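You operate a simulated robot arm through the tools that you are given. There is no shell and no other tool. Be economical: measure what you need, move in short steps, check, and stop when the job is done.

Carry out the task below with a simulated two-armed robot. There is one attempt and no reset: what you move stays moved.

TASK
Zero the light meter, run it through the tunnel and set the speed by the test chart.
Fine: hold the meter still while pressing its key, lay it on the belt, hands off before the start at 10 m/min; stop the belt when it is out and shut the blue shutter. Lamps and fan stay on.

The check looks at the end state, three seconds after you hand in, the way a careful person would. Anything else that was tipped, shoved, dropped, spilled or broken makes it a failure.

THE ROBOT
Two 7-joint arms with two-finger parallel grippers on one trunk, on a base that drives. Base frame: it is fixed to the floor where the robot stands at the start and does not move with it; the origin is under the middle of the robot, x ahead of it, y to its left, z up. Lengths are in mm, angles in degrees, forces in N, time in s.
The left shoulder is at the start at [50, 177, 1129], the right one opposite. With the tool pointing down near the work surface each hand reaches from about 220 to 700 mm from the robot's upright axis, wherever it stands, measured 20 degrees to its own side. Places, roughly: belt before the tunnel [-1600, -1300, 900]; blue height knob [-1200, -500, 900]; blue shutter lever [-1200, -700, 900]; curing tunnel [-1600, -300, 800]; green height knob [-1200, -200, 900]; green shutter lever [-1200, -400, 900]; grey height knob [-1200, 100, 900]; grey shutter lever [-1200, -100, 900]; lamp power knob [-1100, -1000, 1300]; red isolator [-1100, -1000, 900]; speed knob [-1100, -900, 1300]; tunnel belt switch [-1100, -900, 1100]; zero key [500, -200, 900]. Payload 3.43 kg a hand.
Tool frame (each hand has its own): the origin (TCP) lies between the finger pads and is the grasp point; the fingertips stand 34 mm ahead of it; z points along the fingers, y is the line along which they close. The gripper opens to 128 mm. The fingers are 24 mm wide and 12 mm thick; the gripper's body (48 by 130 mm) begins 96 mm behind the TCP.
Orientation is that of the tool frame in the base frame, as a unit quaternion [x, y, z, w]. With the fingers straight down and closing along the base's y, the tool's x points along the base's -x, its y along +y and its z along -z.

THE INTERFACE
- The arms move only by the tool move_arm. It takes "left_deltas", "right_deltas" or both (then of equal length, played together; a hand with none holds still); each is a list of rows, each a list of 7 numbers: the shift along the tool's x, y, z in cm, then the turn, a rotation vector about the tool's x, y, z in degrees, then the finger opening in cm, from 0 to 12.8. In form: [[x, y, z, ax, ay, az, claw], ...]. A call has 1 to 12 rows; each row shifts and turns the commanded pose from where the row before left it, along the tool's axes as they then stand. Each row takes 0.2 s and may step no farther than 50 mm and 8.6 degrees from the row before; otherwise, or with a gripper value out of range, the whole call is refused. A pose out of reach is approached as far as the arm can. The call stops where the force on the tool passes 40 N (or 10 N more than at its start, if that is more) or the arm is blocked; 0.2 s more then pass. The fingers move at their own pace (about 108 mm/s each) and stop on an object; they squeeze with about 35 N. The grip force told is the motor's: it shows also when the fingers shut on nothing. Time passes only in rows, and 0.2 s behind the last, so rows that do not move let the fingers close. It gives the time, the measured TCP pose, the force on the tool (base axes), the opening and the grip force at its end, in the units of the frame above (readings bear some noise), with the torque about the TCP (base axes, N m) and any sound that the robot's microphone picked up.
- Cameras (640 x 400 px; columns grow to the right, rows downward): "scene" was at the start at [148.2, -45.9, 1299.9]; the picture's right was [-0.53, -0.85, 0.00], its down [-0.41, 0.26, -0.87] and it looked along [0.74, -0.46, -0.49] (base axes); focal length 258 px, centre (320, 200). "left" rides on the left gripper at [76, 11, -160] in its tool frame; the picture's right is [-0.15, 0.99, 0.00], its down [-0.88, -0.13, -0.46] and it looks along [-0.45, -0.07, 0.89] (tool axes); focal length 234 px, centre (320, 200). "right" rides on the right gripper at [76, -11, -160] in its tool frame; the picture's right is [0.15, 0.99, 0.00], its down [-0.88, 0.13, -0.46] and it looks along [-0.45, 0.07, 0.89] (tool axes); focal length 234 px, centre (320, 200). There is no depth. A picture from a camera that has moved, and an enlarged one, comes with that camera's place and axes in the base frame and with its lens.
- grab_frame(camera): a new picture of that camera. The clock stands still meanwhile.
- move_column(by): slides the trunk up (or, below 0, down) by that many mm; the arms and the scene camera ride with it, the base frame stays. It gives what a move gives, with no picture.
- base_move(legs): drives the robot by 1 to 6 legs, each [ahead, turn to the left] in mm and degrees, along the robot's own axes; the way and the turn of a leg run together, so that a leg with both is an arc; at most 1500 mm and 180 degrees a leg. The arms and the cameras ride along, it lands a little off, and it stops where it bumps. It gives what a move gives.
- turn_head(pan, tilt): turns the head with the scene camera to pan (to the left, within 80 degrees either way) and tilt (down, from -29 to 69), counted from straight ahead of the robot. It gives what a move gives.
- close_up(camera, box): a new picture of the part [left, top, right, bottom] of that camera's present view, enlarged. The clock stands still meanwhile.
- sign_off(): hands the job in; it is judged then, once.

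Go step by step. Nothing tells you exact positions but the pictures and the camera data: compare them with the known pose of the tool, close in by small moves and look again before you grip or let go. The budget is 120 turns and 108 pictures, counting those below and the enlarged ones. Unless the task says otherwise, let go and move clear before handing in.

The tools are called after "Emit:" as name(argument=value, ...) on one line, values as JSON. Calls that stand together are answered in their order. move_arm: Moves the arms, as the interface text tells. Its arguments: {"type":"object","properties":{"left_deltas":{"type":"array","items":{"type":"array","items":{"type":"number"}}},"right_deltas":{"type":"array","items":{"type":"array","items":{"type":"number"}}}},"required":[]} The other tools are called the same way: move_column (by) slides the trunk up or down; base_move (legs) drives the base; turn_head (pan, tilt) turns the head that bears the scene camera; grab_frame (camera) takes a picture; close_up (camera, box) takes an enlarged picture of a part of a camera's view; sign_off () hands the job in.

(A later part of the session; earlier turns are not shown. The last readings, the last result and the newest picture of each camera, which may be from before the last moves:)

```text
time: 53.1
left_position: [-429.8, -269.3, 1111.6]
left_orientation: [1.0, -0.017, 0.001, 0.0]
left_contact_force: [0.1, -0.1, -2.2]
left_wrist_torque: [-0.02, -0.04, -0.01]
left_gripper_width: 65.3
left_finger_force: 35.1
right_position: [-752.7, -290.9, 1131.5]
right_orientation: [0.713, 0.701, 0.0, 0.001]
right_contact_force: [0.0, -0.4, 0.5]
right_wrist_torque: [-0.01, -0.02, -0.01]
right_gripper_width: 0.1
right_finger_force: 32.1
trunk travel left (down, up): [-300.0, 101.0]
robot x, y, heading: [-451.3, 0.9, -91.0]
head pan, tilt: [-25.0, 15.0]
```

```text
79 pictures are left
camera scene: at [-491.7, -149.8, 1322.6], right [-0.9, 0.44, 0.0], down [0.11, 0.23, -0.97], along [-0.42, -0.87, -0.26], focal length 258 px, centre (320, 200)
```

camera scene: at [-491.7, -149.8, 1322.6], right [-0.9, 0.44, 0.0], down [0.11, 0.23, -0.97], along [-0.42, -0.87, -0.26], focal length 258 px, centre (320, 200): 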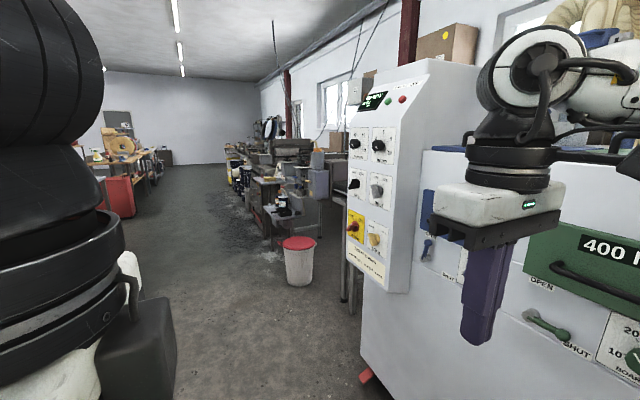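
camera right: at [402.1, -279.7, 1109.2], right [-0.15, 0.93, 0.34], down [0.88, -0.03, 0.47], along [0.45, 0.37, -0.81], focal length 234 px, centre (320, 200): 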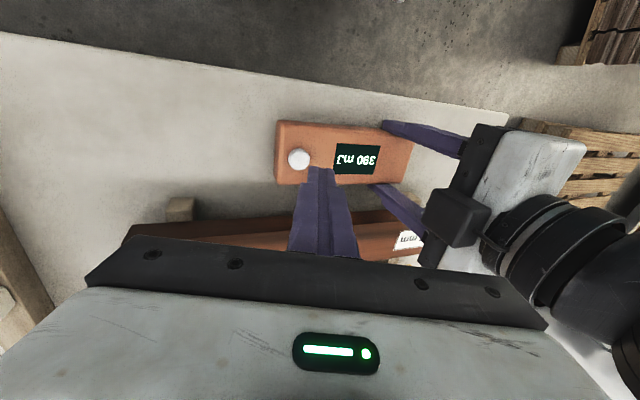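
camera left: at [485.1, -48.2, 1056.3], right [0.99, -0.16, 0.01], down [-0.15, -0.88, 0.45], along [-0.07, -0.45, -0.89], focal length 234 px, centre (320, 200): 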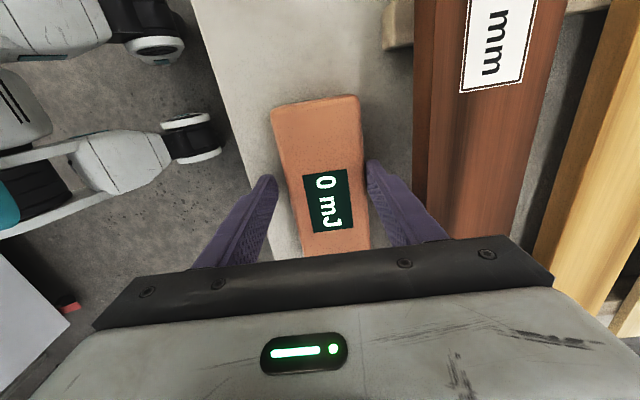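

Aisle is clear. Driving to y ≈ −1050 and turning to face the panel.

Emit:
base_move(legs=[[1050, 0], [0, -90]])

Emit:
turn_head(pan=0, tilt=10)

Emit:
grab_frame(camera="scene")

```text
time: 62.3
left_position: [-740.8, -1061.1, 1109.9]
left_orientation: [-0.692, 0.722, 0.0, -0.001]
left_contact_force: [-0.6, -0.3, -3.2]
left_wrist_torque: [-0.07, -0.02, 0.03]
left_gripper_width: 65.6
left_finger_force: 35.2
right_position: [-757.4, -736.9, 1132.2]
right_orientation: [1.0, -0.016, -0.001, 0.0]
right_contact_force: [0.3, 0.1, -0.7]
right_wrist_torque: [0.01, -0.06, -0.01]
right_gripper_width: 0.0
right_finger_force: 33.5
trunk travel left (down, up): [-300.0, 101.0]
robot x, y, heading: [-467.1, -1046.4, 178.2]
head pan, tilt: [-25.0, 15.0]
```

```text
time: 63.2
left_position: [-740.5, -1061.4, 1109.8]
left_orientation: [-0.691, 0.723, -0.001, -0.001]
left_contact_force: [-0.1, -0.1, -1.5]
left_wrist_torque: [0.0, 0.01, -0.03]
left_gripper_width: 65.1
left_finger_force: 35.1
right_position: [-757.8, -737.1, 1131.5]
right_orientation: [1.0, -0.016, -0.001, 0.0]
right_contact_force: [-0.3, 0.5, -0.1]
right_wrist_torque: [0.01, 0.02, 0.01]
right_gripper_width: 0.0
right_finger_force: 33.2
trunk travel left (down, up): [-300.0, 101.0]
robot x, y, heading: [-469.7, -1043.9, 178.2]
head pan, tilt: [0.0, 10.0]
```

```text
78 pictures are left
camera scene: at [-630.4, -1035.3, 1330.7], right [0.03, 1.0, 0.0], down [0.17, -0.01, -0.98], along [-0.98, 0.03, -0.17], focal length 258 px, centre (320, 200)
```

scene: 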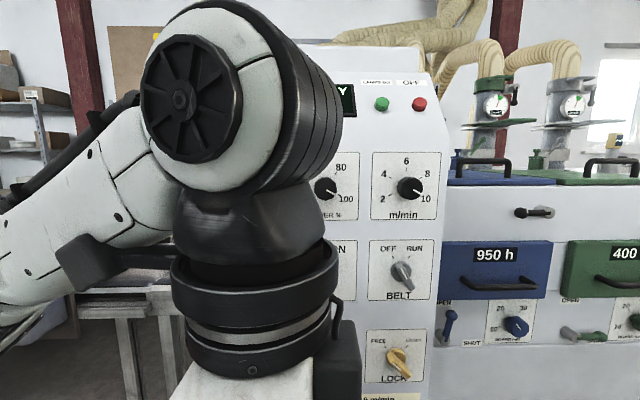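

The arm hides the panel. I'll move the left hand left and lower to clear the view.

Emit:
move_arm(left_deltas=[[4.5, 0, 0, 0, 0, 0, 4], [4.5, 0, 0, 0, 0, 0, 4], [4.5, 0, 0, 0, 0, 0, 4], [4.5, 0, 0, 0, 0, 0, 4], [4.5, 0, 0, 0, 0, 0, 4], [0, 0, 4, 0, 0, 0, 4], [0, 0, 4, 0, 0, 0, 4], [0, 0, 4, 0, 0, 0, 4], [0, 0, 0, 0, 0, 0, 4]])

Emit:
grab_frame(camera="scene")

Emit:
close_up(camera="scene", box=[270, 60, 450, 400])

```text
time: 65.2
left_position: [-751.4, -1285.7, 991.7]
left_orientation: [-0.691, 0.723, 0.0, 0.0]
left_contact_force: [-0.4, -0.7, -1.5]
left_wrist_torque: [-0.05, 0.0, -0.01]
left_gripper_width: 65.6
left_finger_force: 35.3
right_position: [-757.8, -737.2, 1132.1]
right_orientation: [1.0, -0.015, 0.001, 0.0]
right_contact_force: [-0.9, -0.2, 0.6]
right_wrist_torque: [-0.02, -0.02, -0.01]
right_gripper_width: 0.0
right_finger_force: 33.0
trunk travel left (down, up): [-300.0, 101.0]
robot x, y, heading: [-469.9, -1044.1, 178.3]
head pan, tilt: [0.0, 10.0]
```

```text
77 pictures are left
camera scene: at [-630.4, -1035.4, 1330.7], right [0.03, 1.0, 0.0], down [0.17, -0.01, -0.98], along [-0.98, 0.03, -0.17], focal length 258 px, centre (320, 200)
```

scene: 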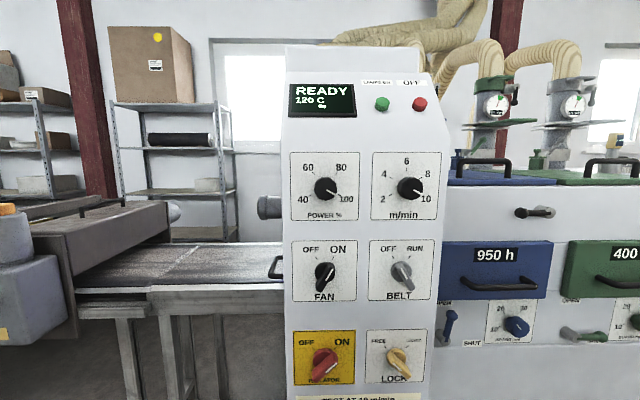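

```text
1.18 times, centred on (360, 230) of scene
camera zoom: at [-630.4, -1035.4, 1330.7], right [0.03, 1.0, 0.0], down [0.17, -0.01, -0.98], along [-0.98, 0.03, -0.17], focal length 303 px, centre (273, 165)
```

zoom: 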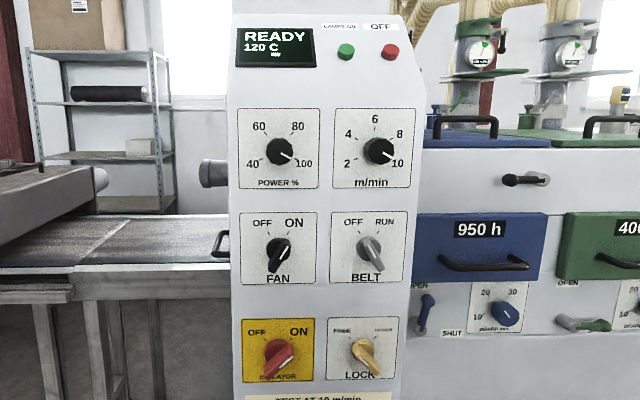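

Now I'll zoom into the panel details and the label at the bottom.

Emit:
close_up(camera="scene", box=[280, 230, 440, 330])

Emit:
turn_head(pan=-10, tilt=38)

Emit:
grab_frame(camera="scene")

```text
4.00 times, centred on (360, 280) of scene
camera zoom: at [-630.4, -1035.4, 1330.7], right [0.03, 1.0, 0.0], down [0.17, -0.01, -0.98], along [-0.98, 0.03, -0.17], focal length 1030 px, centre (160, -120)
```

zoom: 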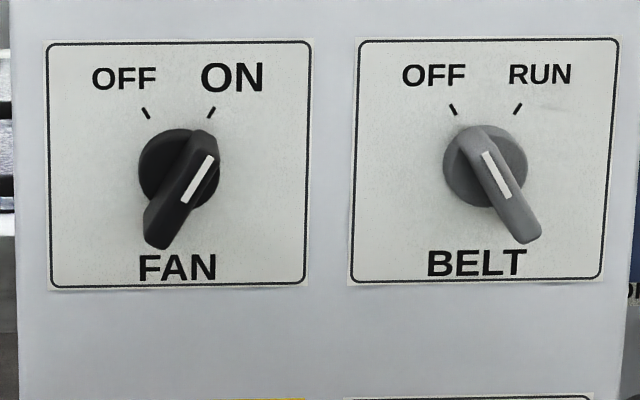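

```text
time: 66.1
left_position: [-751.6, -1286.2, 990.6]
left_orientation: [-0.692, 0.722, 0.0, -0.001]
left_contact_force: [-0.5, -0.3, -1.7]
left_wrist_torque: [-0.06, -0.01, -0.01]
left_gripper_width: 65.2
left_finger_force: 35.0
right_position: [-757.5, -736.9, 1130.8]
right_orientation: [1.0, -0.015, 0.0, -0.001]
right_contact_force: [0.2, -0.3, 0.2]
right_wrist_torque: [-0.02, 0.02, 0.03]
right_gripper_width: 0.1
right_finger_force: 32.7
trunk travel left (down, up): [-300.0, 101.0]
robot x, y, heading: [-468.0, -1037.4, 178.4]
head pan, tilt: [-10.0, 38.0]
```

```text
74 pictures are left
camera scene: at [-622.0, -1020.8, 1286.1], right [0.2, 0.98, 0.0], down [0.6, -0.12, -0.79], along [-0.77, 0.16, -0.62], focal length 258 px, centre (320, 200)
```

scene: 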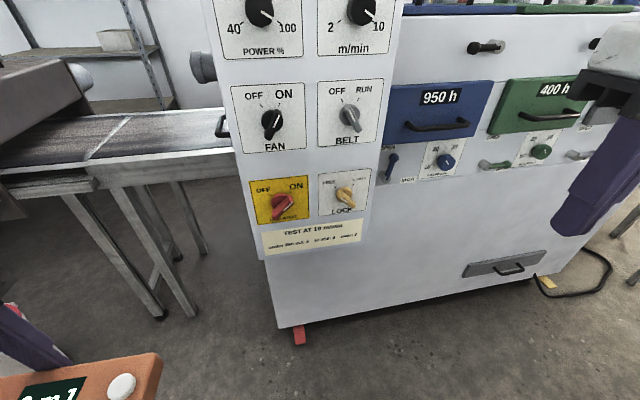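

Emit:
close_up(camera="scene", box=[240, 165, 380, 260])

Emit:
close_up(camera="scene", box=[375, 75, 535, 195])

Emit:
close_up(camera="scene", box=[260, 215, 370, 260])

```text
4.21 times, centred on (310, 212) of scene
camera zoom: at [-622.0, -1020.8, 1286.1], right [0.2, 0.98, 0.0], down [0.6, -0.12, -0.79], along [-0.77, 0.16, -0.62], focal length 1084 px, centre (362, 147)
```

zoom: 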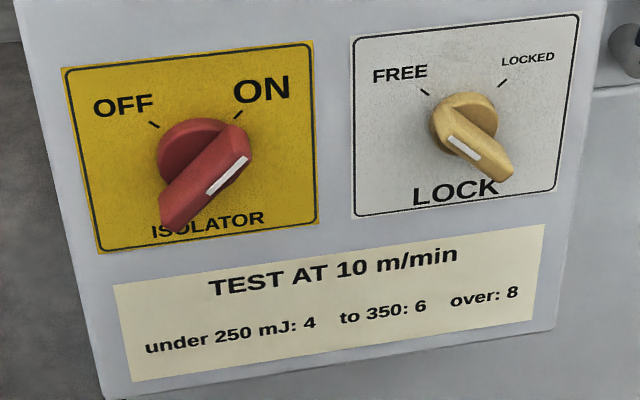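

```text
3.33 times, centred on (455, 135) of scene
camera zoom: at [-622.0, -1020.8, 1286.1], right [0.2, 0.98, 0.0], down [0.6, -0.12, -0.79], along [-0.77, 0.16, -0.62], focal length 858 px, centre (-130, 417)
```

zoom: 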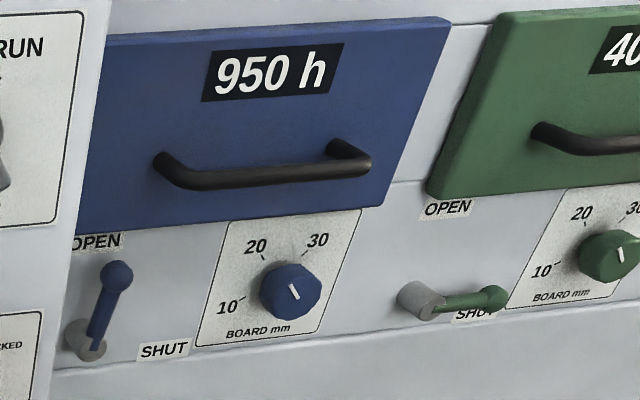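

```text
5.82 times, centred on (315, 238) of scene
camera zoom: at [-622.0, -1020.8, 1286.1], right [0.2, 0.98, 0.0], down [0.6, -0.12, -0.79], along [-0.77, 0.16, -0.62], focal length 1498 px, centre (349, -18)
```

zoom: 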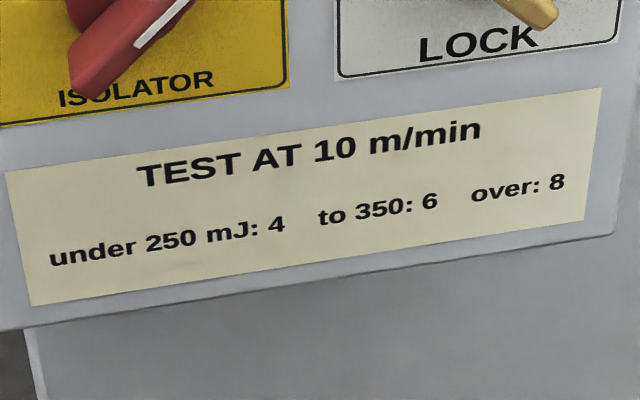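

The chart: under 250→4, up to 350→6, over→8. Lock is FREE, belt OFF, speed at 10, blue shutter open. Now I'll drive diagonally to the infeed belt, keeping clear of the panel.

Emit:
base_move(legs=[[0, 48], [560, 0]])

Emit:
turn_head(pan=-45, tilt=25)

Emit:
grab_frame(camera="scene")

```text
time: 70.2
left_position: [-647.2, -1599.9, 992.3]
left_orientation: [0.924, -0.383, -0.006, 0.005]
left_contact_force: [0.1, 0.4, -1.8]
left_wrist_torque: [-0.03, -0.02, 0.02]
left_gripper_width: 65.5
left_finger_force: 35.1
right_position: [-1054.9, -1233.4, 1147.4]
right_orientation: [0.922, 0.386, -0.023, 0.009]
right_contact_force: [1.7, 0.3, -0.1]
right_wrist_torque: [-0.01, -0.02, 0.01]
right_gripper_width: 0.1
right_finger_force: 33.4
trunk travel left (down, up): [-300.0, 101.0]
robot x, y, heading: [-647.9, -1234.6, -135.2]
head pan, tilt: [-10.0, 38.0]
stopped in leg 2: the robot was blocked; the commanded pose is now the measured one
```

```text
time: 71.3
left_position: [-646.2, -1601.2, 993.3]
left_orientation: [0.923, -0.384, -0.008, 0.007]
left_contact_force: [0.0, -0.5, -2.0]
left_wrist_torque: [-0.06, -0.02, -0.03]
left_gripper_width: 65.4
left_finger_force: 34.8
right_position: [-1052.9, -1232.6, 1148.0]
right_orientation: [0.922, 0.387, -0.024, 0.008]
right_contact_force: [0.1, -0.1, 0.6]
right_wrist_torque: [0.0, -0.01, -0.03]
right_gripper_width: 0.0
right_finger_force: 32.6
trunk travel left (down, up): [-300.0, 101.0]
robot x, y, heading: [-649.4, -1237.5, -134.8]
head pan, tilt: [-45.0, 25.0]
```

```text
70 pictures are left
camera scene: at [-767.5, -1275.1, 1309.0], right [0.0, 1.0, -0.01], down [0.4, -0.01, -0.92], along [-0.92, 0.0, -0.4], focal length 258 px, centre (320, 200)
```

scene: 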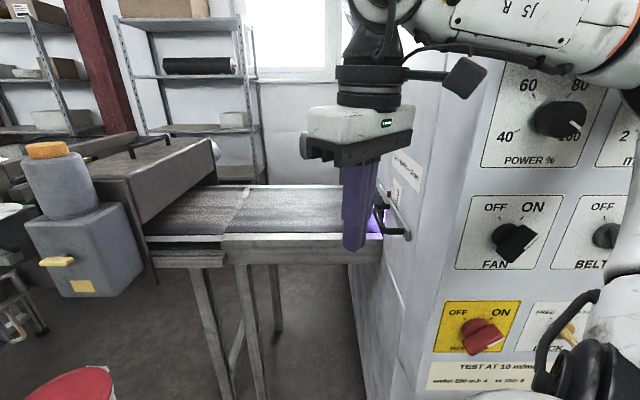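

The right arm bumped the panel edge. I'll back off the same way and check that nothing on the panel changed.

Emit:
base_move(legs=[[-200, 0]])

Emit:
turn_head(pan=-50, tilt=15)

Emit:
grab_frame(camera="scene")

```text
time: 72.9
left_position: [-521.2, -1463.9, 990.7]
left_orientation: [0.924, -0.383, -0.001, 0.0]
left_contact_force: [0.6, -0.1, -2.4]
left_wrist_torque: [-0.09, -0.02, -0.02]
left_gripper_width: 65.4
left_finger_force: 35.0
right_position: [-930.3, -1098.0, 1137.9]
right_orientation: [0.922, 0.388, -0.011, 0.009]
right_contact_force: [0.8, 0.1, -1.1]
right_wrist_torque: [-0.02, 0.03, -0.02]
right_gripper_width: 0.0
right_finger_force: 32.8
trunk travel left (down, up): [-300.0, 101.0]
robot x, y, heading: [-510.9, -1092.2, -134.6]
head pan, tilt: [-45.0, 25.0]
```

```text
time: 73.6
left_position: [-521.3, -1464.1, 989.5]
left_orientation: [0.924, -0.383, 0.0, 0.0]
left_contact_force: [0.1, 0.8, -2.6]
left_wrist_torque: [-0.05, -0.06, 0.01]
left_gripper_width: 65.2
left_finger_force: 35.3
right_position: [-931.8, -1097.8, 1138.2]
right_orientation: [0.922, 0.388, -0.011, 0.009]
right_contact_force: [-0.1, 0.1, 0.1]
right_wrist_torque: [0.01, 0.0, -0.02]
right_gripper_width: 0.0
right_finger_force: 33.5
trunk travel left (down, up): [-300.0, 101.0]
robot x, y, heading: [-511.2, -1094.7, -134.7]
head pan, tilt: [-50.0, 15.0]
```

```text
69 pictures are left
camera scene: at [-650.1, -1132.7, 1322.5], right [0.08, 1.0, 0.0], down [0.26, -0.02, -0.97], along [-0.96, 0.08, -0.26], focal length 258 px, centre (320, 200)
```

scene: 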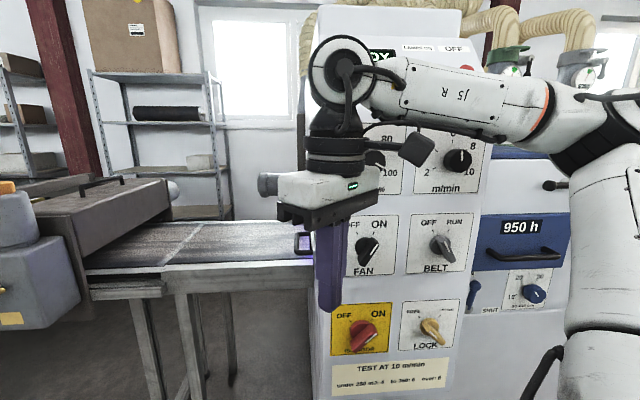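

Nothing changed on the panel. I'll instead go farther along the aisle and come in at the infeed from the far side, angled so the right arm stays away from the panel.

Emit:
base_move(legs=[[0, 45], [500, 0], [0, -120]])

Emit:
turn_head(pan=40, tilt=25)

Emit:
grab_frame(camera="scene")

```text
time: 83.6
left_position: [-870.2, -1678.1, 990.7]
left_orientation: [-0.5, 0.866, 0.0, 0.0]
left_contact_force: [0.2, -1.1, -1.0]
left_wrist_torque: [-0.05, 0.05, 0.01]
left_gripper_width: 65.1
left_finger_force: 35.1
right_position: [-623.9, -1187.6, 1138.7]
right_orientation: [0.967, -0.254, -0.014, 0.0]
right_contact_force: [0.5, -0.3, 0.0]
right_wrist_torque: [0.0, 0.02, 0.01]
right_gripper_width: 0.0
right_finger_force: 32.7
trunk travel left (down, up): [-300.0, 101.0]
robot x, y, heading: [-506.1, -1592.8, 150.3]
head pan, tilt: [-50.0, 15.0]
```

```text
time: 85.2
left_position: [-869.7, -1677.8, 990.6]
left_orientation: [-0.499, 0.867, 0.0, 0.0]
left_contact_force: [-0.1, 0.1, -2.1]
left_wrist_torque: [-0.05, 0.03, 0.0]
left_gripper_width: 65.5
left_finger_force: 35.0
right_position: [-623.5, -1187.8, 1138.7]
right_orientation: [0.967, -0.254, -0.011, 0.001]
right_contact_force: [0.2, -0.4, -0.3]
right_wrist_torque: [0.01, 0.0, -0.01]
right_gripper_width: 0.0
right_finger_force: 33.7
trunk travel left (down, up): [-300.0, 101.0]
robot x, y, heading: [-507.9, -1595.6, 150.2]
head pan, tilt: [40.0, 25.0]
```

```text
68 pictures are left
camera scene: at [-658.8, -1574.2, 1306.4], right [-0.18, 0.98, 0.0], down [0.42, 0.07, -0.91], along [-0.89, -0.16, -0.42], focal length 258 px, centre (320, 200)
```

scene: 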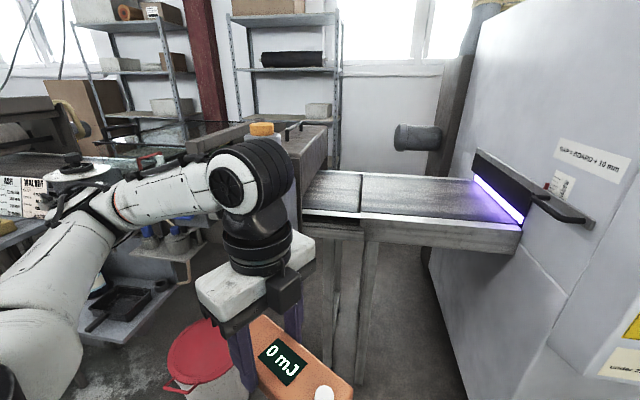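

The meter reads 0 mJ, and the entrance slot has a "gap = board + 10 mm" note. I'll zoom in on the entrance.

Emit:
close_up(camera="scene", box=[440, 110, 640, 260])

Emit:
close_up(camera="scene", box=[190, 80, 370, 250])

```text
2.67 times, centred on (540, 185) of scene
camera zoom: at [-658.8, -1574.2, 1306.4], right [-0.18, 0.98, 0.0], down [0.42, 0.07, -0.91], along [-0.89, -0.16, -0.42], focal length 687 px, centre (-267, 240)
```

zoom: 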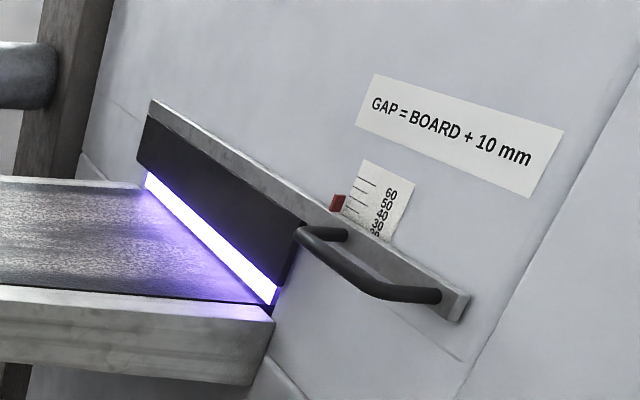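

```text
2.35 times, centred on (280, 165) of scene
camera zoom: at [-658.8, -1574.2, 1306.4], right [-0.18, 0.98, 0.0], down [0.42, 0.07, -0.91], along [-0.89, -0.16, -0.42], focal length 606 px, centre (414, 282)
```

zoom: 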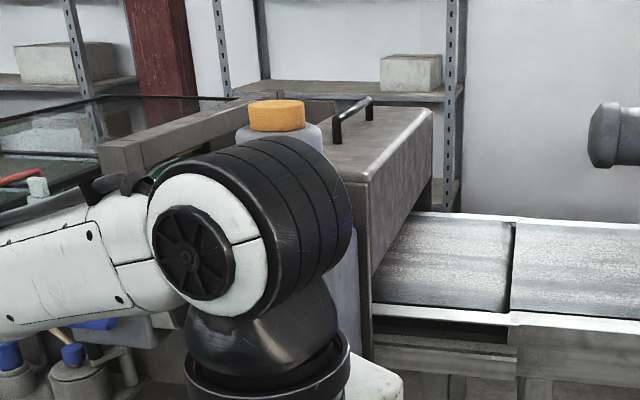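

I've located the coater's pot (cap at about −1331, −1852, z 1190) and the panel; to pass between them I'll tuck the left hand to the centre-front and raise the trunk.

Emit:
move_column(by=95)

Emit:
move_arm(left_deltas=[[-3.5, 3.5, 0, 0, 0, 0, 4], [-3.5, 3.5, 0, 0, 0, 0, 4], [-3.5, 3.5, 0, 0, 0, 0, 4], [-3.5, 3.5, 0, 0, 0, 0, 4], [-3.5, 3.5, 0, 0, 0, 0, 4], [0, 0, 0, 0, 0, 0, 4]])

Emit:
turn_head(pan=30, tilt=30)

Emit:
grab_frame(camera="scene")

```text
time: 86.5
left_position: [-870.7, -1678.2, 1084.9]
left_orientation: [-0.5, 0.866, 0.0, 0.0]
left_contact_force: [-1.1, 0.2, -2.4]
left_wrist_torque: [-0.04, -0.02, 0.02]
left_gripper_width: 65.4
left_finger_force: 34.5
right_position: [-622.7, -1188.5, 1233.1]
right_orientation: [0.967, -0.253, -0.012, 0.0]
right_contact_force: [-0.6, -0.5, -0.3]
right_wrist_torque: [-0.02, 0.01, -0.03]
right_gripper_width: 0.0
right_finger_force: 32.6
trunk travel left (down, up): [-395.0, 6.0]
robot x, y, heading: [-506.8, -1592.4, 150.1]
head pan, tilt: [40.0, 25.0]
```

```text
time: 87.9
left_position: [-934.8, -1439.6, 1084.0]
left_orientation: [-0.5, 0.866, 0.0, 0.0]
left_contact_force: [0.1, -0.3, -1.0]
left_wrist_torque: [0.02, 0.02, -0.01]
left_gripper_width: 65.2
left_finger_force: 34.7
right_position: [-622.3, -1189.1, 1233.9]
right_orientation: [0.967, -0.254, -0.013, -0.001]
right_contact_force: [-0.1, -0.9, -0.3]
right_wrist_torque: [0.01, 0.01, 0.02]
right_gripper_width: 0.0
right_finger_force: 32.9
trunk travel left (down, up): [-395.0, 6.0]
robot x, y, heading: [-509.9, -1595.5, 150.3]
head pan, tilt: [40.0, 25.0]
```

```text
time: 88.6
left_position: [-935.1, -1438.6, 1084.6]
left_orientation: [-0.499, 0.866, 0.0, 0.0]
left_contact_force: [-0.4, -0.5, -2.2]
left_wrist_torque: [-0.04, 0.04, 0.02]
left_gripper_width: 65.6
left_finger_force: 35.0
right_position: [-623.5, -1189.0, 1232.6]
right_orientation: [0.967, -0.254, -0.014, 0.001]
right_contact_force: [0.0, -0.4, 0.0]
right_wrist_torque: [-0.02, 0.03, -0.02]
right_gripper_width: 0.0
right_finger_force: 32.8
trunk travel left (down, up): [-395.0, 6.0]
robot x, y, heading: [-508.5, -1593.5, 150.3]
head pan, tilt: [30.0, 30.0]
```

```text
65 pictures are left
camera scene: at [-658.5, -1558.2, 1393.4], right [0.0, 1.0, 0.0], down [0.5, 0.0, -0.87], along [-0.87, 0.0, -0.5], focal length 258 px, centre (320, 200)
```

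scene: 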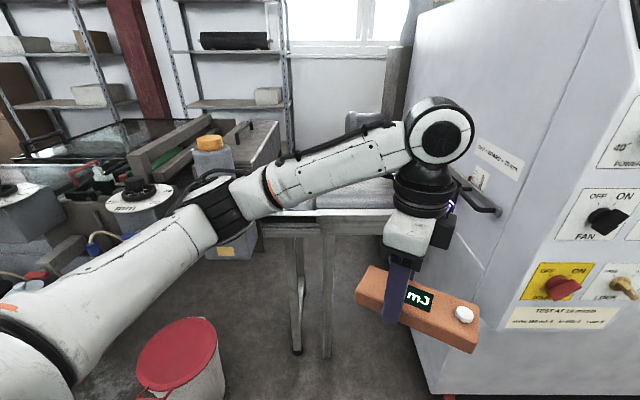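

The left elbow is at roughly 320 ahead, 310 left. I'll tuck the right hand inward, shift back a bit in y, and drive in along a straight line at heading 155°.

Emit:
move_arm(right_deltas=[[1.7, 3.5, 0, 0, 0, 0, 0], [1.7, 3.5, 0, 0, 0, 0, 0], [1.7, 3.5, 0, 0, 0, 0, 0], [1.7, 3.5, 0, 0, 0, 0, 0], [0, 0, 0, 0, 0, 0, 0]])

Emit:
base_move(legs=[[0, -60], [-135, 0], [0, 65], [300, 0]])

Emit:
turn_head(pan=10, tilt=30)

Emit:
grab_frame(camera="scene")

```text
time: 89.8
left_position: [-933.6, -1439.2, 1085.4]
left_orientation: [-0.499, 0.866, -0.002, 0.0]
left_contact_force: [-0.3, -1.3, -2.3]
left_wrist_torque: [-0.06, 0.07, 0.0]
left_gripper_width: 65.3
left_finger_force: 34.2
right_position: [-632.4, -1343.1, 1231.9]
right_orientation: [0.967, -0.254, -0.012, 0.001]
right_contact_force: [0.9, 1.0, -0.4]
right_wrist_torque: [-0.04, -0.01, -0.03]
right_gripper_width: 0.1
right_finger_force: 32.8
trunk travel left (down, up): [-395.0, 6.0]
robot x, y, heading: [-507.7, -1592.4, 150.3]
head pan, tilt: [30.0, 30.0]
```

```text
time: 98.3
left_position: [-1218.3, -1481.1, 1084.6]
left_orientation: [-0.534, 0.845, -0.002, 0.0]
left_contact_force: [-0.5, -0.2, -2.7]
left_wrist_torque: [-0.06, -0.02, -0.03]
left_gripper_width: 65.3
left_finger_force: 35.3
right_position: [-926.1, -1361.6, 1232.6]
right_orientation: [0.977, -0.214, -0.012, 0.001]
right_contact_force: [-0.6, 0.2, -1.0]
right_wrist_torque: [0.03, -0.02, 0.02]
right_gripper_width: 0.0
right_finger_force: 32.5
trunk travel left (down, up): [-395.0, 6.0]
robot x, y, heading: [-780.3, -1603.1, 154.8]
head pan, tilt: [30.0, 30.0]
```

```text
time: 99.1
left_position: [-1216.7, -1481.0, 1086.4]
left_orientation: [-0.534, 0.845, -0.001, 0.0]
left_contact_force: [-0.4, -0.3, -2.1]
left_wrist_torque: [-0.07, -0.02, 0.01]
left_gripper_width: 65.4
left_finger_force: 35.1
right_position: [-924.9, -1362.4, 1232.2]
right_orientation: [0.976, -0.215, -0.014, 0.0]
right_contact_force: [0.5, 0.0, 0.8]
right_wrist_torque: [0.01, 0.0, 0.0]
right_gripper_width: 0.3
right_finger_force: 33.4
trunk travel left (down, up): [-395.0, 6.0]
robot x, y, heading: [-781.2, -1605.5, 155.1]
head pan, tilt: [10.0, 30.0]
```

```text
64 pictures are left
camera scene: at [-930.1, -1546.8, 1393.4], right [0.26, 0.97, 0.0], down [0.48, -0.13, -0.87], along [-0.84, 0.23, -0.5], focal length 258 px, centre (320, 200)
```

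scene: 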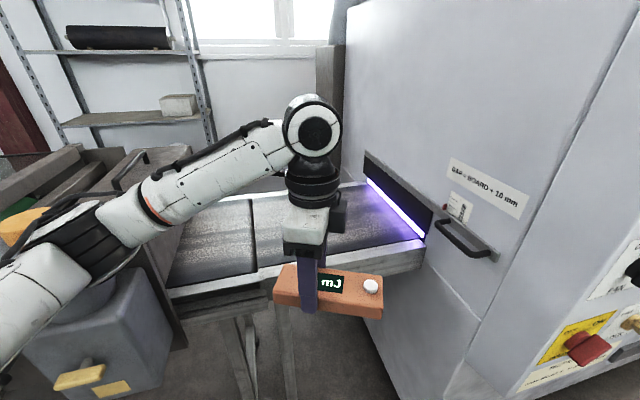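

Emit:
close_up(camera="scene", box=[350, 140, 540, 270])

Emit:
close_up(camera="scene", box=[430, 180, 490, 230])

```text
3.08 times, centred on (445, 205) of scene
camera zoom: at [-930.1, -1546.8, 1393.4], right [0.26, 0.97, 0.0], down [0.48, -0.13, -0.87], along [-0.84, 0.23, -0.5], focal length 792 px, centre (-65, 185)
```

zoom: 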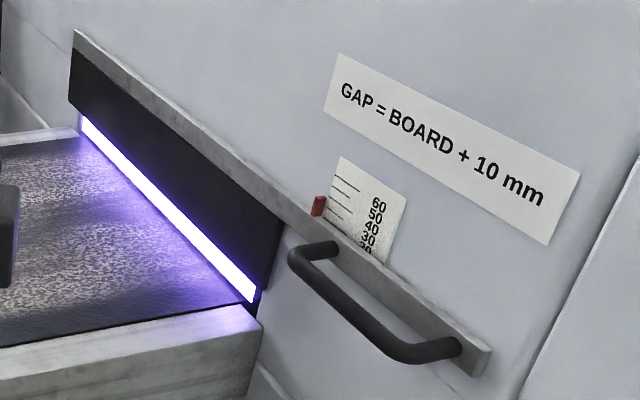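

```text
8.00 times, centred on (460, 205) of scene
camera zoom: at [-930.1, -1546.8, 1393.4], right [0.26, 0.97, 0.0], down [0.48, -0.13, -0.87], along [-0.84, 0.23, -0.5], focal length 2060 px, centre (-800, 160)
```

zoom: 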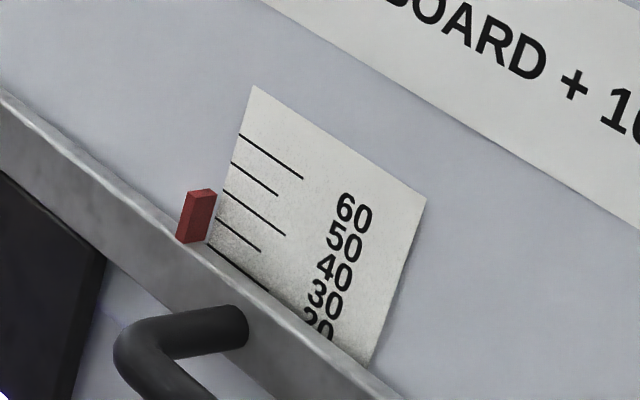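

The gate pointer reads about 30 on the gap scale. I need the meter's thickness, so I'll zoom in on the meter.

Emit:
close_up(camera="scene", box=[265, 230, 395, 330])

```text
4.00 times, centred on (330, 280) of scene
camera zoom: at [-930.1, -1546.8, 1393.4], right [0.26, 0.97, 0.0], down [0.48, -0.13, -0.87], along [-0.84, 0.23, -0.5], focal length 1030 px, centre (280, -120)
```

zoom: 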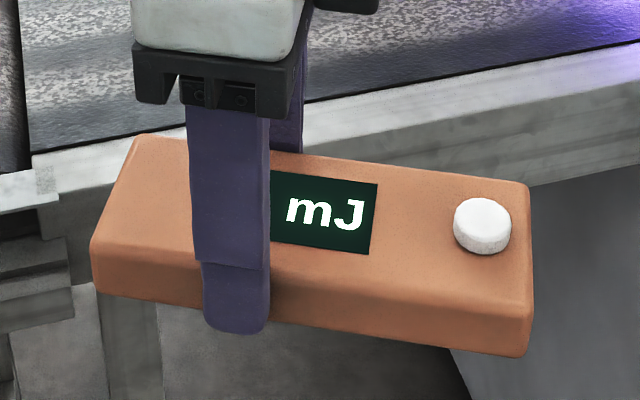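

Meter body ≈30 mm plus key. I'll drive in the last stretch and inspect the gate gap with the wrist camera before deciding anything.

Emit:
base_move(legs=[[240, 0]])

Emit:
grab_frame(camera="left")

Emit:
grab_frame(camera="scene")

```text
time: 100.9
left_position: [-1434.7, -1381.1, 1085.1]
left_orientation: [-0.536, 0.845, -0.001, -0.001]
left_contact_force: [-0.4, 0.7, -1.9]
left_wrist_torque: [-0.06, 0.01, 0.03]
left_gripper_width: 65.2
left_finger_force: 34.7
right_position: [-1142.7, -1258.9, 1231.4]
right_orientation: [0.977, -0.215, -0.013, 0.001]
right_contact_force: [-0.6, 0.5, 0.7]
right_wrist_torque: [-0.03, 0.0, 0.04]
right_gripper_width: 0.1
right_finger_force: 32.8
trunk travel left (down, up): [-395.0, 6.0]
robot x, y, heading: [-996.7, -1503.2, 155.1]
head pan, tilt: [10.0, 30.0]
```

```text
60 pictures are left
camera left: at [-1479.4, -1444.4, 1244.7], right [-0.83, 0.56, 0.0], down [0.49, 0.74, 0.46], along [0.25, 0.38, -0.89], focal length 234 px, centre (320, 200)
```

left: 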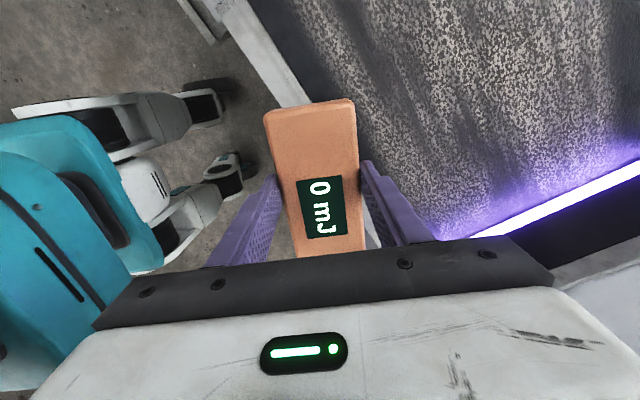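

```text
59 pictures are left
camera scene: at [-1148.3, -1444.9, 1393.3], right [0.26, 0.97, 0.0], down [0.48, -0.13, -0.87], along [-0.84, 0.22, -0.5], focal length 258 px, centre (320, 200)
```

scene: 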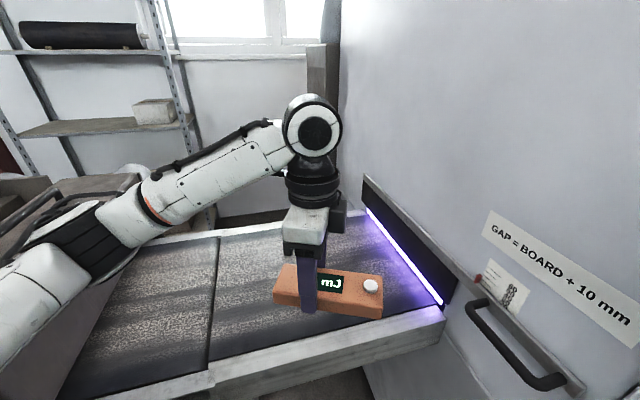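

The hand is above the belt. I'll turn the meter in line with the belt, move it to about x −1560, y −1350, lower partway and look.

Emit:
move_arm(left_deltas=[[0, 0, 0, 0, 0, -8.3, 4], [0, 0, 0, 0, 0, -8.3, 4], [0, 0, 0, 0, 0, -8.3, 4], [-1, 4.2, 0, 0, 0, 0, 4], [-1, 4.2, 0, 0, 0, 0, 4], [-1, 4.1, 0, 0, 0, 0, 4], [0, 0, 4, 0, 0, 0, 4], [0, 0, 4, 0, 0, 0, 4], [0, 0, 0, 0, 0, 0, 4]])

Emit:
grab_frame(camera="scene")

Emit:
grab_frame(camera="left")

```text
time: 102.9
left_position: [-1560.0, -1349.7, 1004.2]
left_orientation: [-0.704, 0.71, -0.001, 0.0]
left_contact_force: [0.2, 0.0, -2.3]
left_wrist_torque: [-0.03, 0.0, -0.01]
left_gripper_width: 65.7
left_finger_force: 34.4
right_position: [-1142.3, -1260.3, 1233.5]
right_orientation: [0.977, -0.214, -0.013, 0.001]
right_contact_force: [0.2, -0.6, 0.4]
right_wrist_torque: [-0.02, 0.02, 0.0]
right_gripper_width: 0.0
right_finger_force: 32.6
trunk travel left (down, up): [-395.0, 6.0]
robot x, y, heading: [-995.3, -1499.2, 155.2]
head pan, tilt: [10.0, 30.0]
```

```text
58 pictures are left
camera scene: at [-1147.5, -1445.3, 1393.4], right [0.26, 0.97, 0.0], down [0.48, -0.13, -0.87], along [-0.84, 0.22, -0.5], focal length 258 px, centre (320, 200)
```

scene: 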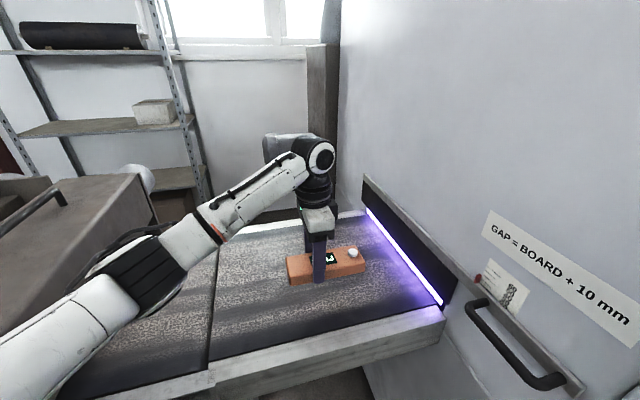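

```text
57 pictures are left
camera left: at [-1573.3, -1425.8, 1164.5], right [-0.99, 0.15, 0.0], down [0.14, 0.88, 0.45], along [0.07, 0.45, -0.89], focal length 234 px, centre (320, 200)
```

left: 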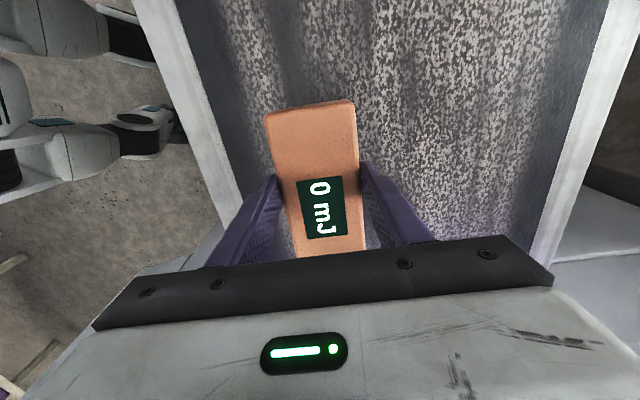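

Positioned fine over the belt, rails clear. Lowering gently.

Emit:
move_arm(left_deltas=[[0, 0, 1.5, 0, 0, 0, 4], [0, 0, 1.5, 0, 0, 0, 4], [0, 0, 0.5, 0, 0, 0, 4], [0, 0, 0.5, 0, 0, 0, 4], [0, 0, 0, 0, 0, 0, 4]])

Emit:
close_up(camera="scene", box=[270, 190, 460, 320])

```text
time: 104.1
left_position: [-1559.2, -1348.9, 963.6]
left_orientation: [-0.704, 0.71, 0.0, -0.001]
left_contact_force: [0.3, -0.3, -2.6]
left_wrist_torque: [-0.05, 0.0, 0.0]
left_gripper_width: 65.1
left_finger_force: 35.3
right_position: [-1142.5, -1260.8, 1232.9]
right_orientation: [0.977, -0.214, -0.013, 0.001]
right_contact_force: [0.5, -0.8, 0.2]
right_wrist_torque: [0.0, -0.03, 0.04]
right_gripper_width: 0.3
right_finger_force: 32.9
trunk travel left (down, up): [-395.0, 6.0]
robot x, y, heading: [-996.2, -1501.0, 154.9]
head pan, tilt: [10.0, 30.0]
```

```text
3.08 times, centred on (365, 255) of scene
camera zoom: at [-1147.7, -1445.2, 1393.4], right [0.26, 0.97, 0.0], down [0.48, -0.13, -0.87], along [-0.84, 0.22, -0.5], focal length 792 px, centre (182, 31)
```

zoom: 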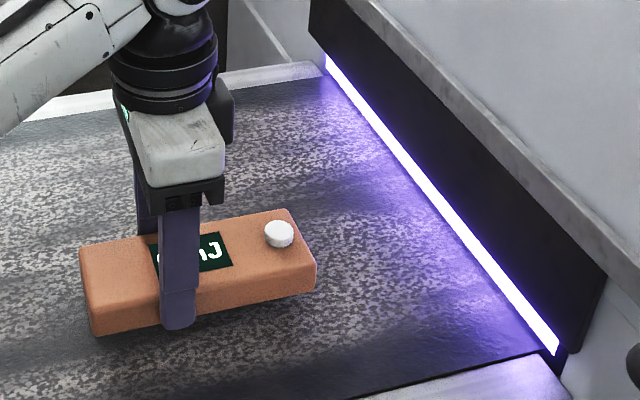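

Not touching yet. I'll zoom on the gate's gap next to the meter to compare heights.

Emit:
close_up(camera="scene", box=[370, 205, 460, 315])

Emit:
close_up(camera="scene", box=[465, 260, 535, 310])

```text
3.64 times, centred on (415, 260) of scene
camera zoom: at [-1147.7, -1445.2, 1393.4], right [0.26, 0.97, 0.0], down [0.48, -0.13, -0.87], along [-0.84, 0.22, -0.5], focal length 936 px, centre (-26, -18)
```

zoom: 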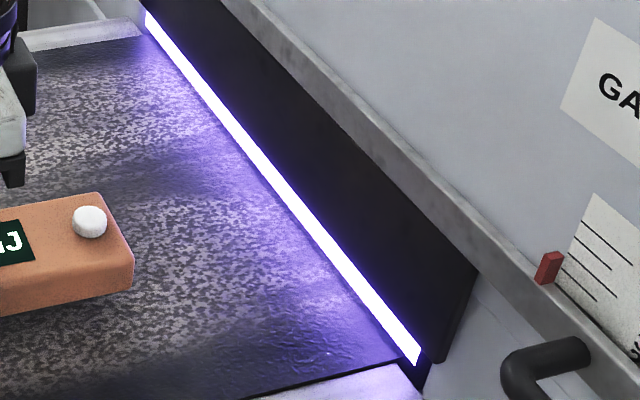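

```text
8.00 times, centred on (500, 285) of scene
camera zoom: at [-1147.7, -1445.2, 1393.4], right [0.26, 0.97, 0.0], down [0.48, -0.13, -0.87], along [-0.84, 0.22, -0.5], focal length 2060 px, centre (-1120, -480)
```

zoom: 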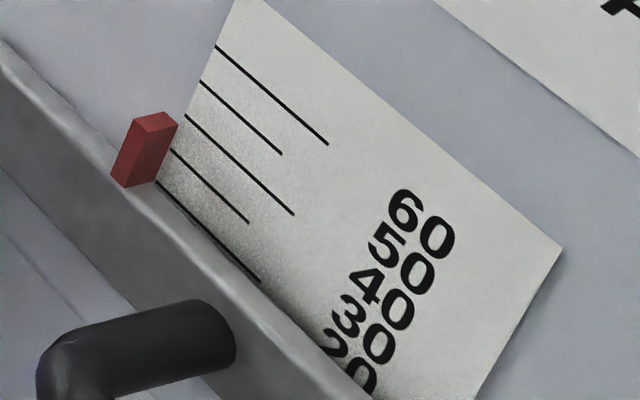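

The gate scale reads ~30 while the meter with key may be ~35 mm, so I must measure before running. First set the meter down on the belt with small steps.

Emit:
move_arm(left_deltas=[[0, 0, 0.5, 0, 0, 0, 4], [0, 0, 0.4, 0, 0, 0, 4], [0, 0, 0.4, 0, 0, 0, 4], [0, 0, 0, 0, 0, 0, 4]])

```text
time: 105.1
left_position: [-1559.4, -1349.7, 951.6]
left_orientation: [-0.705, 0.71, -0.001, -0.001]
left_contact_force: [0.6, -0.7, -2.1]
left_wrist_torque: [-0.04, -0.01, -0.05]
left_gripper_width: 65.4
left_finger_force: 34.9
right_position: [-1143.1, -1260.8, 1232.6]
right_orientation: [0.977, -0.213, -0.013, 0.001]
right_contact_force: [-0.3, -0.2, 0.5]
right_wrist_torque: [-0.01, 0.0, 0.01]
right_gripper_width: 0.0
right_finger_force: 33.2
trunk travel left (down, up): [-395.0, 6.0]
robot x, y, heading: [-1000.7, -1498.0, 154.8]
head pan, tilt: [10.0, 30.0]
```

Emit:
move_arm(left_deltas=[[0, 0, 0.4, 0, 0, 0, 4], [0, 0, 0.4, 0, 0, 0, 4], [0, 0, 0.3, 0, 0, 0, 4], [0, 0, 0, 0, 0, 0, 4]])

Emit:
close_up(camera="scene", box=[270, 190, 460, 320])

```text
time: 106.1
left_position: [-1559.4, -1349.6, 939.8]
left_orientation: [-0.705, 0.709, -0.001, -0.001]
left_contact_force: [-0.6, 0.2, -1.4]
left_wrist_torque: [-0.07, -0.01, 0.02]
left_gripper_width: 65.6
left_finger_force: 35.3
right_position: [-1142.0, -1260.1, 1231.2]
right_orientation: [0.977, -0.213, -0.014, 0.0]
right_contact_force: [-0.1, 0.3, -0.1]
right_wrist_torque: [0.01, 0.03, -0.01]
right_gripper_width: 0.1
right_finger_force: 33.4
trunk travel left (down, up): [-395.0, 6.0]
robot x, y, heading: [-996.8, -1503.0, 155.2]
head pan, tilt: [10.0, 30.0]
```

```text
3.08 times, centred on (365, 255) of scene
camera zoom: at [-1147.7, -1445.2, 1393.4], right [0.26, 0.97, 0.0], down [0.48, -0.13, -0.87], along [-0.84, 0.22, -0.5], focal length 792 px, centre (182, 31)
```

zoom: 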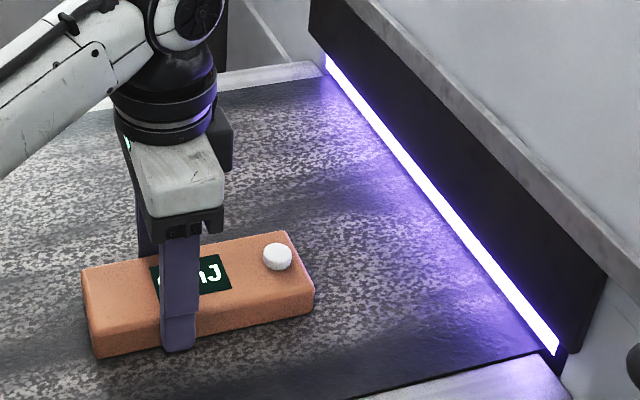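

Still in the air; continuing down in small steps.

Emit:
move_arm(left_deltas=[[0, 0, 0.4, 0, 0, 0, 4], [0, 0, 0.4, 0, 0, 0, 4], [0, 0, 0.2, 0, 0, 0, 4], [0, 0, 0, 0, 0, 0, 4]])

Emit:
move_arm(left_deltas=[[0, 0, 0.2, 0, 0, 0, 4], [0, 0, 0.2, 0, 0, 0, 4], [0, 0, 0.2, 0, 0, 0, 4], [0, 0, 0, 0, 0, 0, 4]])

```text
time: 107.1
left_position: [-1559.5, -1348.3, 935.9]
left_orientation: [-0.704, 0.71, 0.005, -0.001]
left_contact_force: [-2.8, -2.6, 32.4]
left_wrist_torque: [0.14, -0.4, 0.02]
left_gripper_width: 65.7
left_finger_force: 34.8
right_position: [-1140.6, -1261.5, 1233.0]
right_orientation: [0.977, -0.214, -0.015, 0.001]
right_contact_force: [-1.3, 0.0, -0.2]
right_wrist_torque: [0.0, 0.05, -0.01]
right_gripper_width: 0.0
right_finger_force: 32.4
trunk travel left (down, up): [-395.0, 6.0]
robot x, y, heading: [-998.1, -1500.7, 155.0]
head pan, tilt: [10.0, 30.0]
```

```text
time: 107.8
left_position: [-1559.7, -1348.5, 933.7]
left_orientation: [-0.704, 0.71, 0.003, 0.001]
left_contact_force: [8.6, -6.3, 16.1]
left_wrist_torque: [-0.55, -1.03, -0.06]
left_gripper_width: 65.3
left_finger_force: 35.1
right_position: [-1141.8, -1261.1, 1233.1]
right_orientation: [0.977, -0.213, -0.014, 0.0]
right_contact_force: [-0.9, -0.3, -0.1]
right_wrist_torque: [0.0, -0.01, 0.01]
right_gripper_width: 0.0
right_finger_force: 32.7
trunk travel left (down, up): [-395.0, 6.0]
robot x, y, heading: [-996.8, -1500.9, 155.0]
head pan, tilt: [10.0, 30.0]
stopped in row 3 (left hand): the force on the tool passed its limit at 45 N (the readings are from after the stop); the commanded pose is now the measured one
```

Contact: the belt top is about z 900. I'll ease up 2 mm and open the fingers just a little.

Emit:
move_arm(left_deltas=[[0, 0, -0.15, 0, 0, 0, 4], [0, 0, 0, 0, 0, 0, 6.4], [0, 0, 0, 0, 0, 0, 6.9], [0, 0, 0, 0, 0, 0, 7.6], [0, 0, 0, 0, 0, 0, 7.6]])

Emit:
close_up(camera="scene", box=[270, 190, 460, 320])

Emit:
grab_frame(camera="left")

```text
time: 109.0
left_position: [-1564.2, -1349.7, 934.7]
left_orientation: [-0.705, 0.709, 0.006, -0.001]
left_contact_force: [-6.8, -3.1, 12.7]
left_wrist_torque: [-0.22, -0.37, -0.19]
left_gripper_width: 72.1
left_finger_force: 0.1
right_position: [-1142.2, -1260.9, 1232.3]
right_orientation: [0.977, -0.214, -0.014, 0.0]
right_contact_force: [0.2, -0.3, -0.8]
right_wrist_torque: [0.01, 0.01, -0.01]
right_gripper_width: 0.0
right_finger_force: 33.1
trunk travel left (down, up): [-395.0, 6.0]
robot x, y, heading: [-1001.9, -1501.2, 155.2]
head pan, tilt: [10.0, 30.0]
```

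```text
3.08 times, centred on (365, 255) of scene
camera zoom: at [-1147.1, -1445.9, 1393.6], right [0.26, 0.97, 0.0], down [0.48, -0.13, -0.87], along [-0.84, 0.22, -0.5], focal length 792 px, centre (182, 31)
```

zoom: 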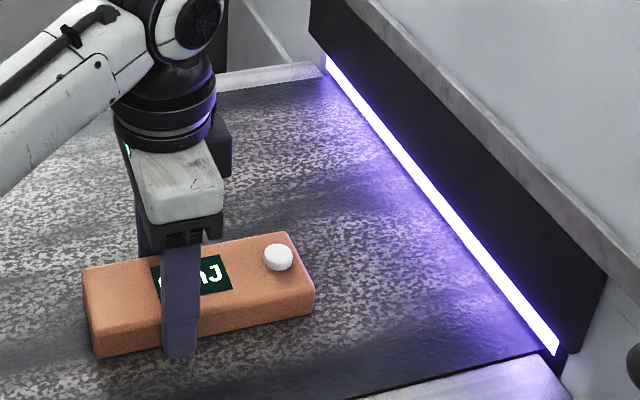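

```text
51 pictures are left
camera left: at [-1573.9, -1426.4, 1094.2], right [-0.99, 0.15, 0.01], down [0.14, 0.88, 0.46], along [0.06, 0.45, -0.89], focal length 234 px, centre (320, 200)
```

left: 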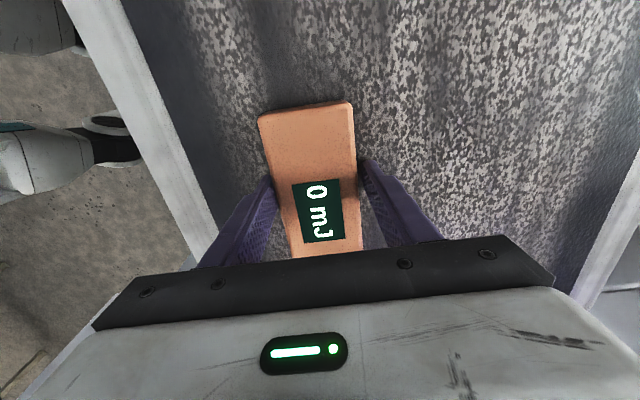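

The meter lies flat on the belt, fingertips just resting beside it. Lifting the left hand off, then pitching it to view the gate gap at a low angle.

Emit:
move_arm(left_deltas=[[0, 0, -1, 0, 0, 0, 7.6], [0, 0, -3, 0, 0, 0, 8.5], [0, 0, -4, 0, 0, 0, 8.5], [0, 0, -4, 0, 0, 0, 8.5], [0, 0, -3, 0, 0, 0, 8.5], [0, 0, 0, 0, 0, 0, 8.5]])

Emit:
move_arm(left_deltas=[[2.5, 2, 0, 0, 0, 0, 8.5], [2.5, 2, 0, 0, 0, 0, 8.5], [0, 0, 0, 0, -7.5, 0, 8.5], [0, 0, 0, 0, -7.5, 0, 8.5], [0, 0, 0, 0, -7.5, 0, 8.5], [0, 0, 0, 0, -7.5, 0, 8.5], [0, 0, 0, 0, -7.5, 0, 8.5], [0, 0, 0, 0, -7.5, 0, 8.5], [0, 0, 0, 0, 0, 0, 8.5]])

Emit:
grab_frame(camera="left")

Emit:
grab_frame(camera="scene")

```text
time: 110.3
left_position: [-1561.3, -1348.3, 1084.7]
left_orientation: [-0.704, 0.71, 0.003, -0.001]
left_contact_force: [-0.5, -0.6, -0.2]
left_wrist_torque: [-0.01, -0.01, 0.0]
left_gripper_width: 84.9
left_finger_force: 0.0
right_position: [-1141.7, -1260.6, 1231.5]
right_orientation: [0.977, -0.214, -0.013, 0.0]
right_contact_force: [-0.4, -0.6, 0.1]
right_wrist_torque: [-0.01, -0.01, 0.01]
right_gripper_width: 0.1
right_finger_force: 33.4
trunk travel left (down, up): [-395.0, 6.0]
robot x, y, heading: [-997.8, -1501.5, 155.0]
head pan, tilt: [10.0, 30.0]
```

```text
time: 112.5
left_position: [-1590.3, -1361.9, 1102.7]
left_orientation: [-0.63, 0.67, 0.281, 0.273]
left_contact_force: [-0.2, -0.7, 0.0]
left_wrist_torque: [-0.03, 0.01, -0.01]
left_gripper_width: 84.9
left_finger_force: 0.1
right_position: [-1139.2, -1242.5, 1228.8]
right_orientation: [0.977, -0.214, -0.013, 0.009]
right_contact_force: [0.2, 0.2, 0.0]
right_wrist_torque: [0.01, 0.04, -0.01]
right_gripper_width: 0.0
right_finger_force: 32.8
trunk travel left (down, up): [-395.0, 6.0]
robot x, y, heading: [-998.4, -1498.5, 154.1]
head pan, tilt: [10.0, 30.0]
stopped in row 9 (left hand): the arm was blocked; the commanded pose is now the measured one
```

```text
50 pictures are left
camera left: at [-1608.3, -1529.5, 1159.8], right [-0.98, 0.15, 0.14], down [0.17, 0.27, 0.95], along [0.1, 0.95, -0.29], focal length 234 px, centre (320, 200)
```

left: 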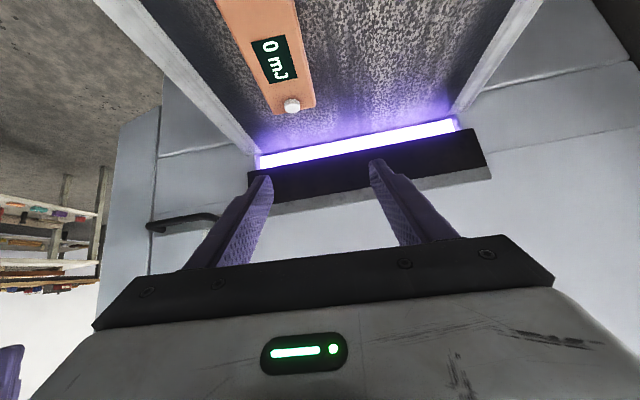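

```text
49 pictures are left
camera scene: at [-1141.5, -1418.7, 1392.9], right [0.28, 0.96, -0.02], down [0.48, -0.15, -0.87], along [-0.84, 0.23, -0.5], focal length 258 px, centre (320, 200)
```

scene: 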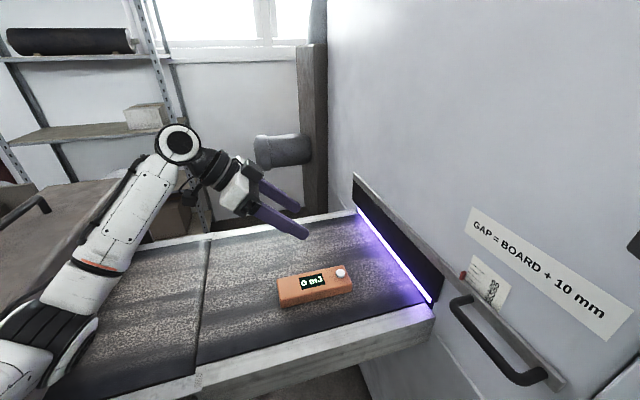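

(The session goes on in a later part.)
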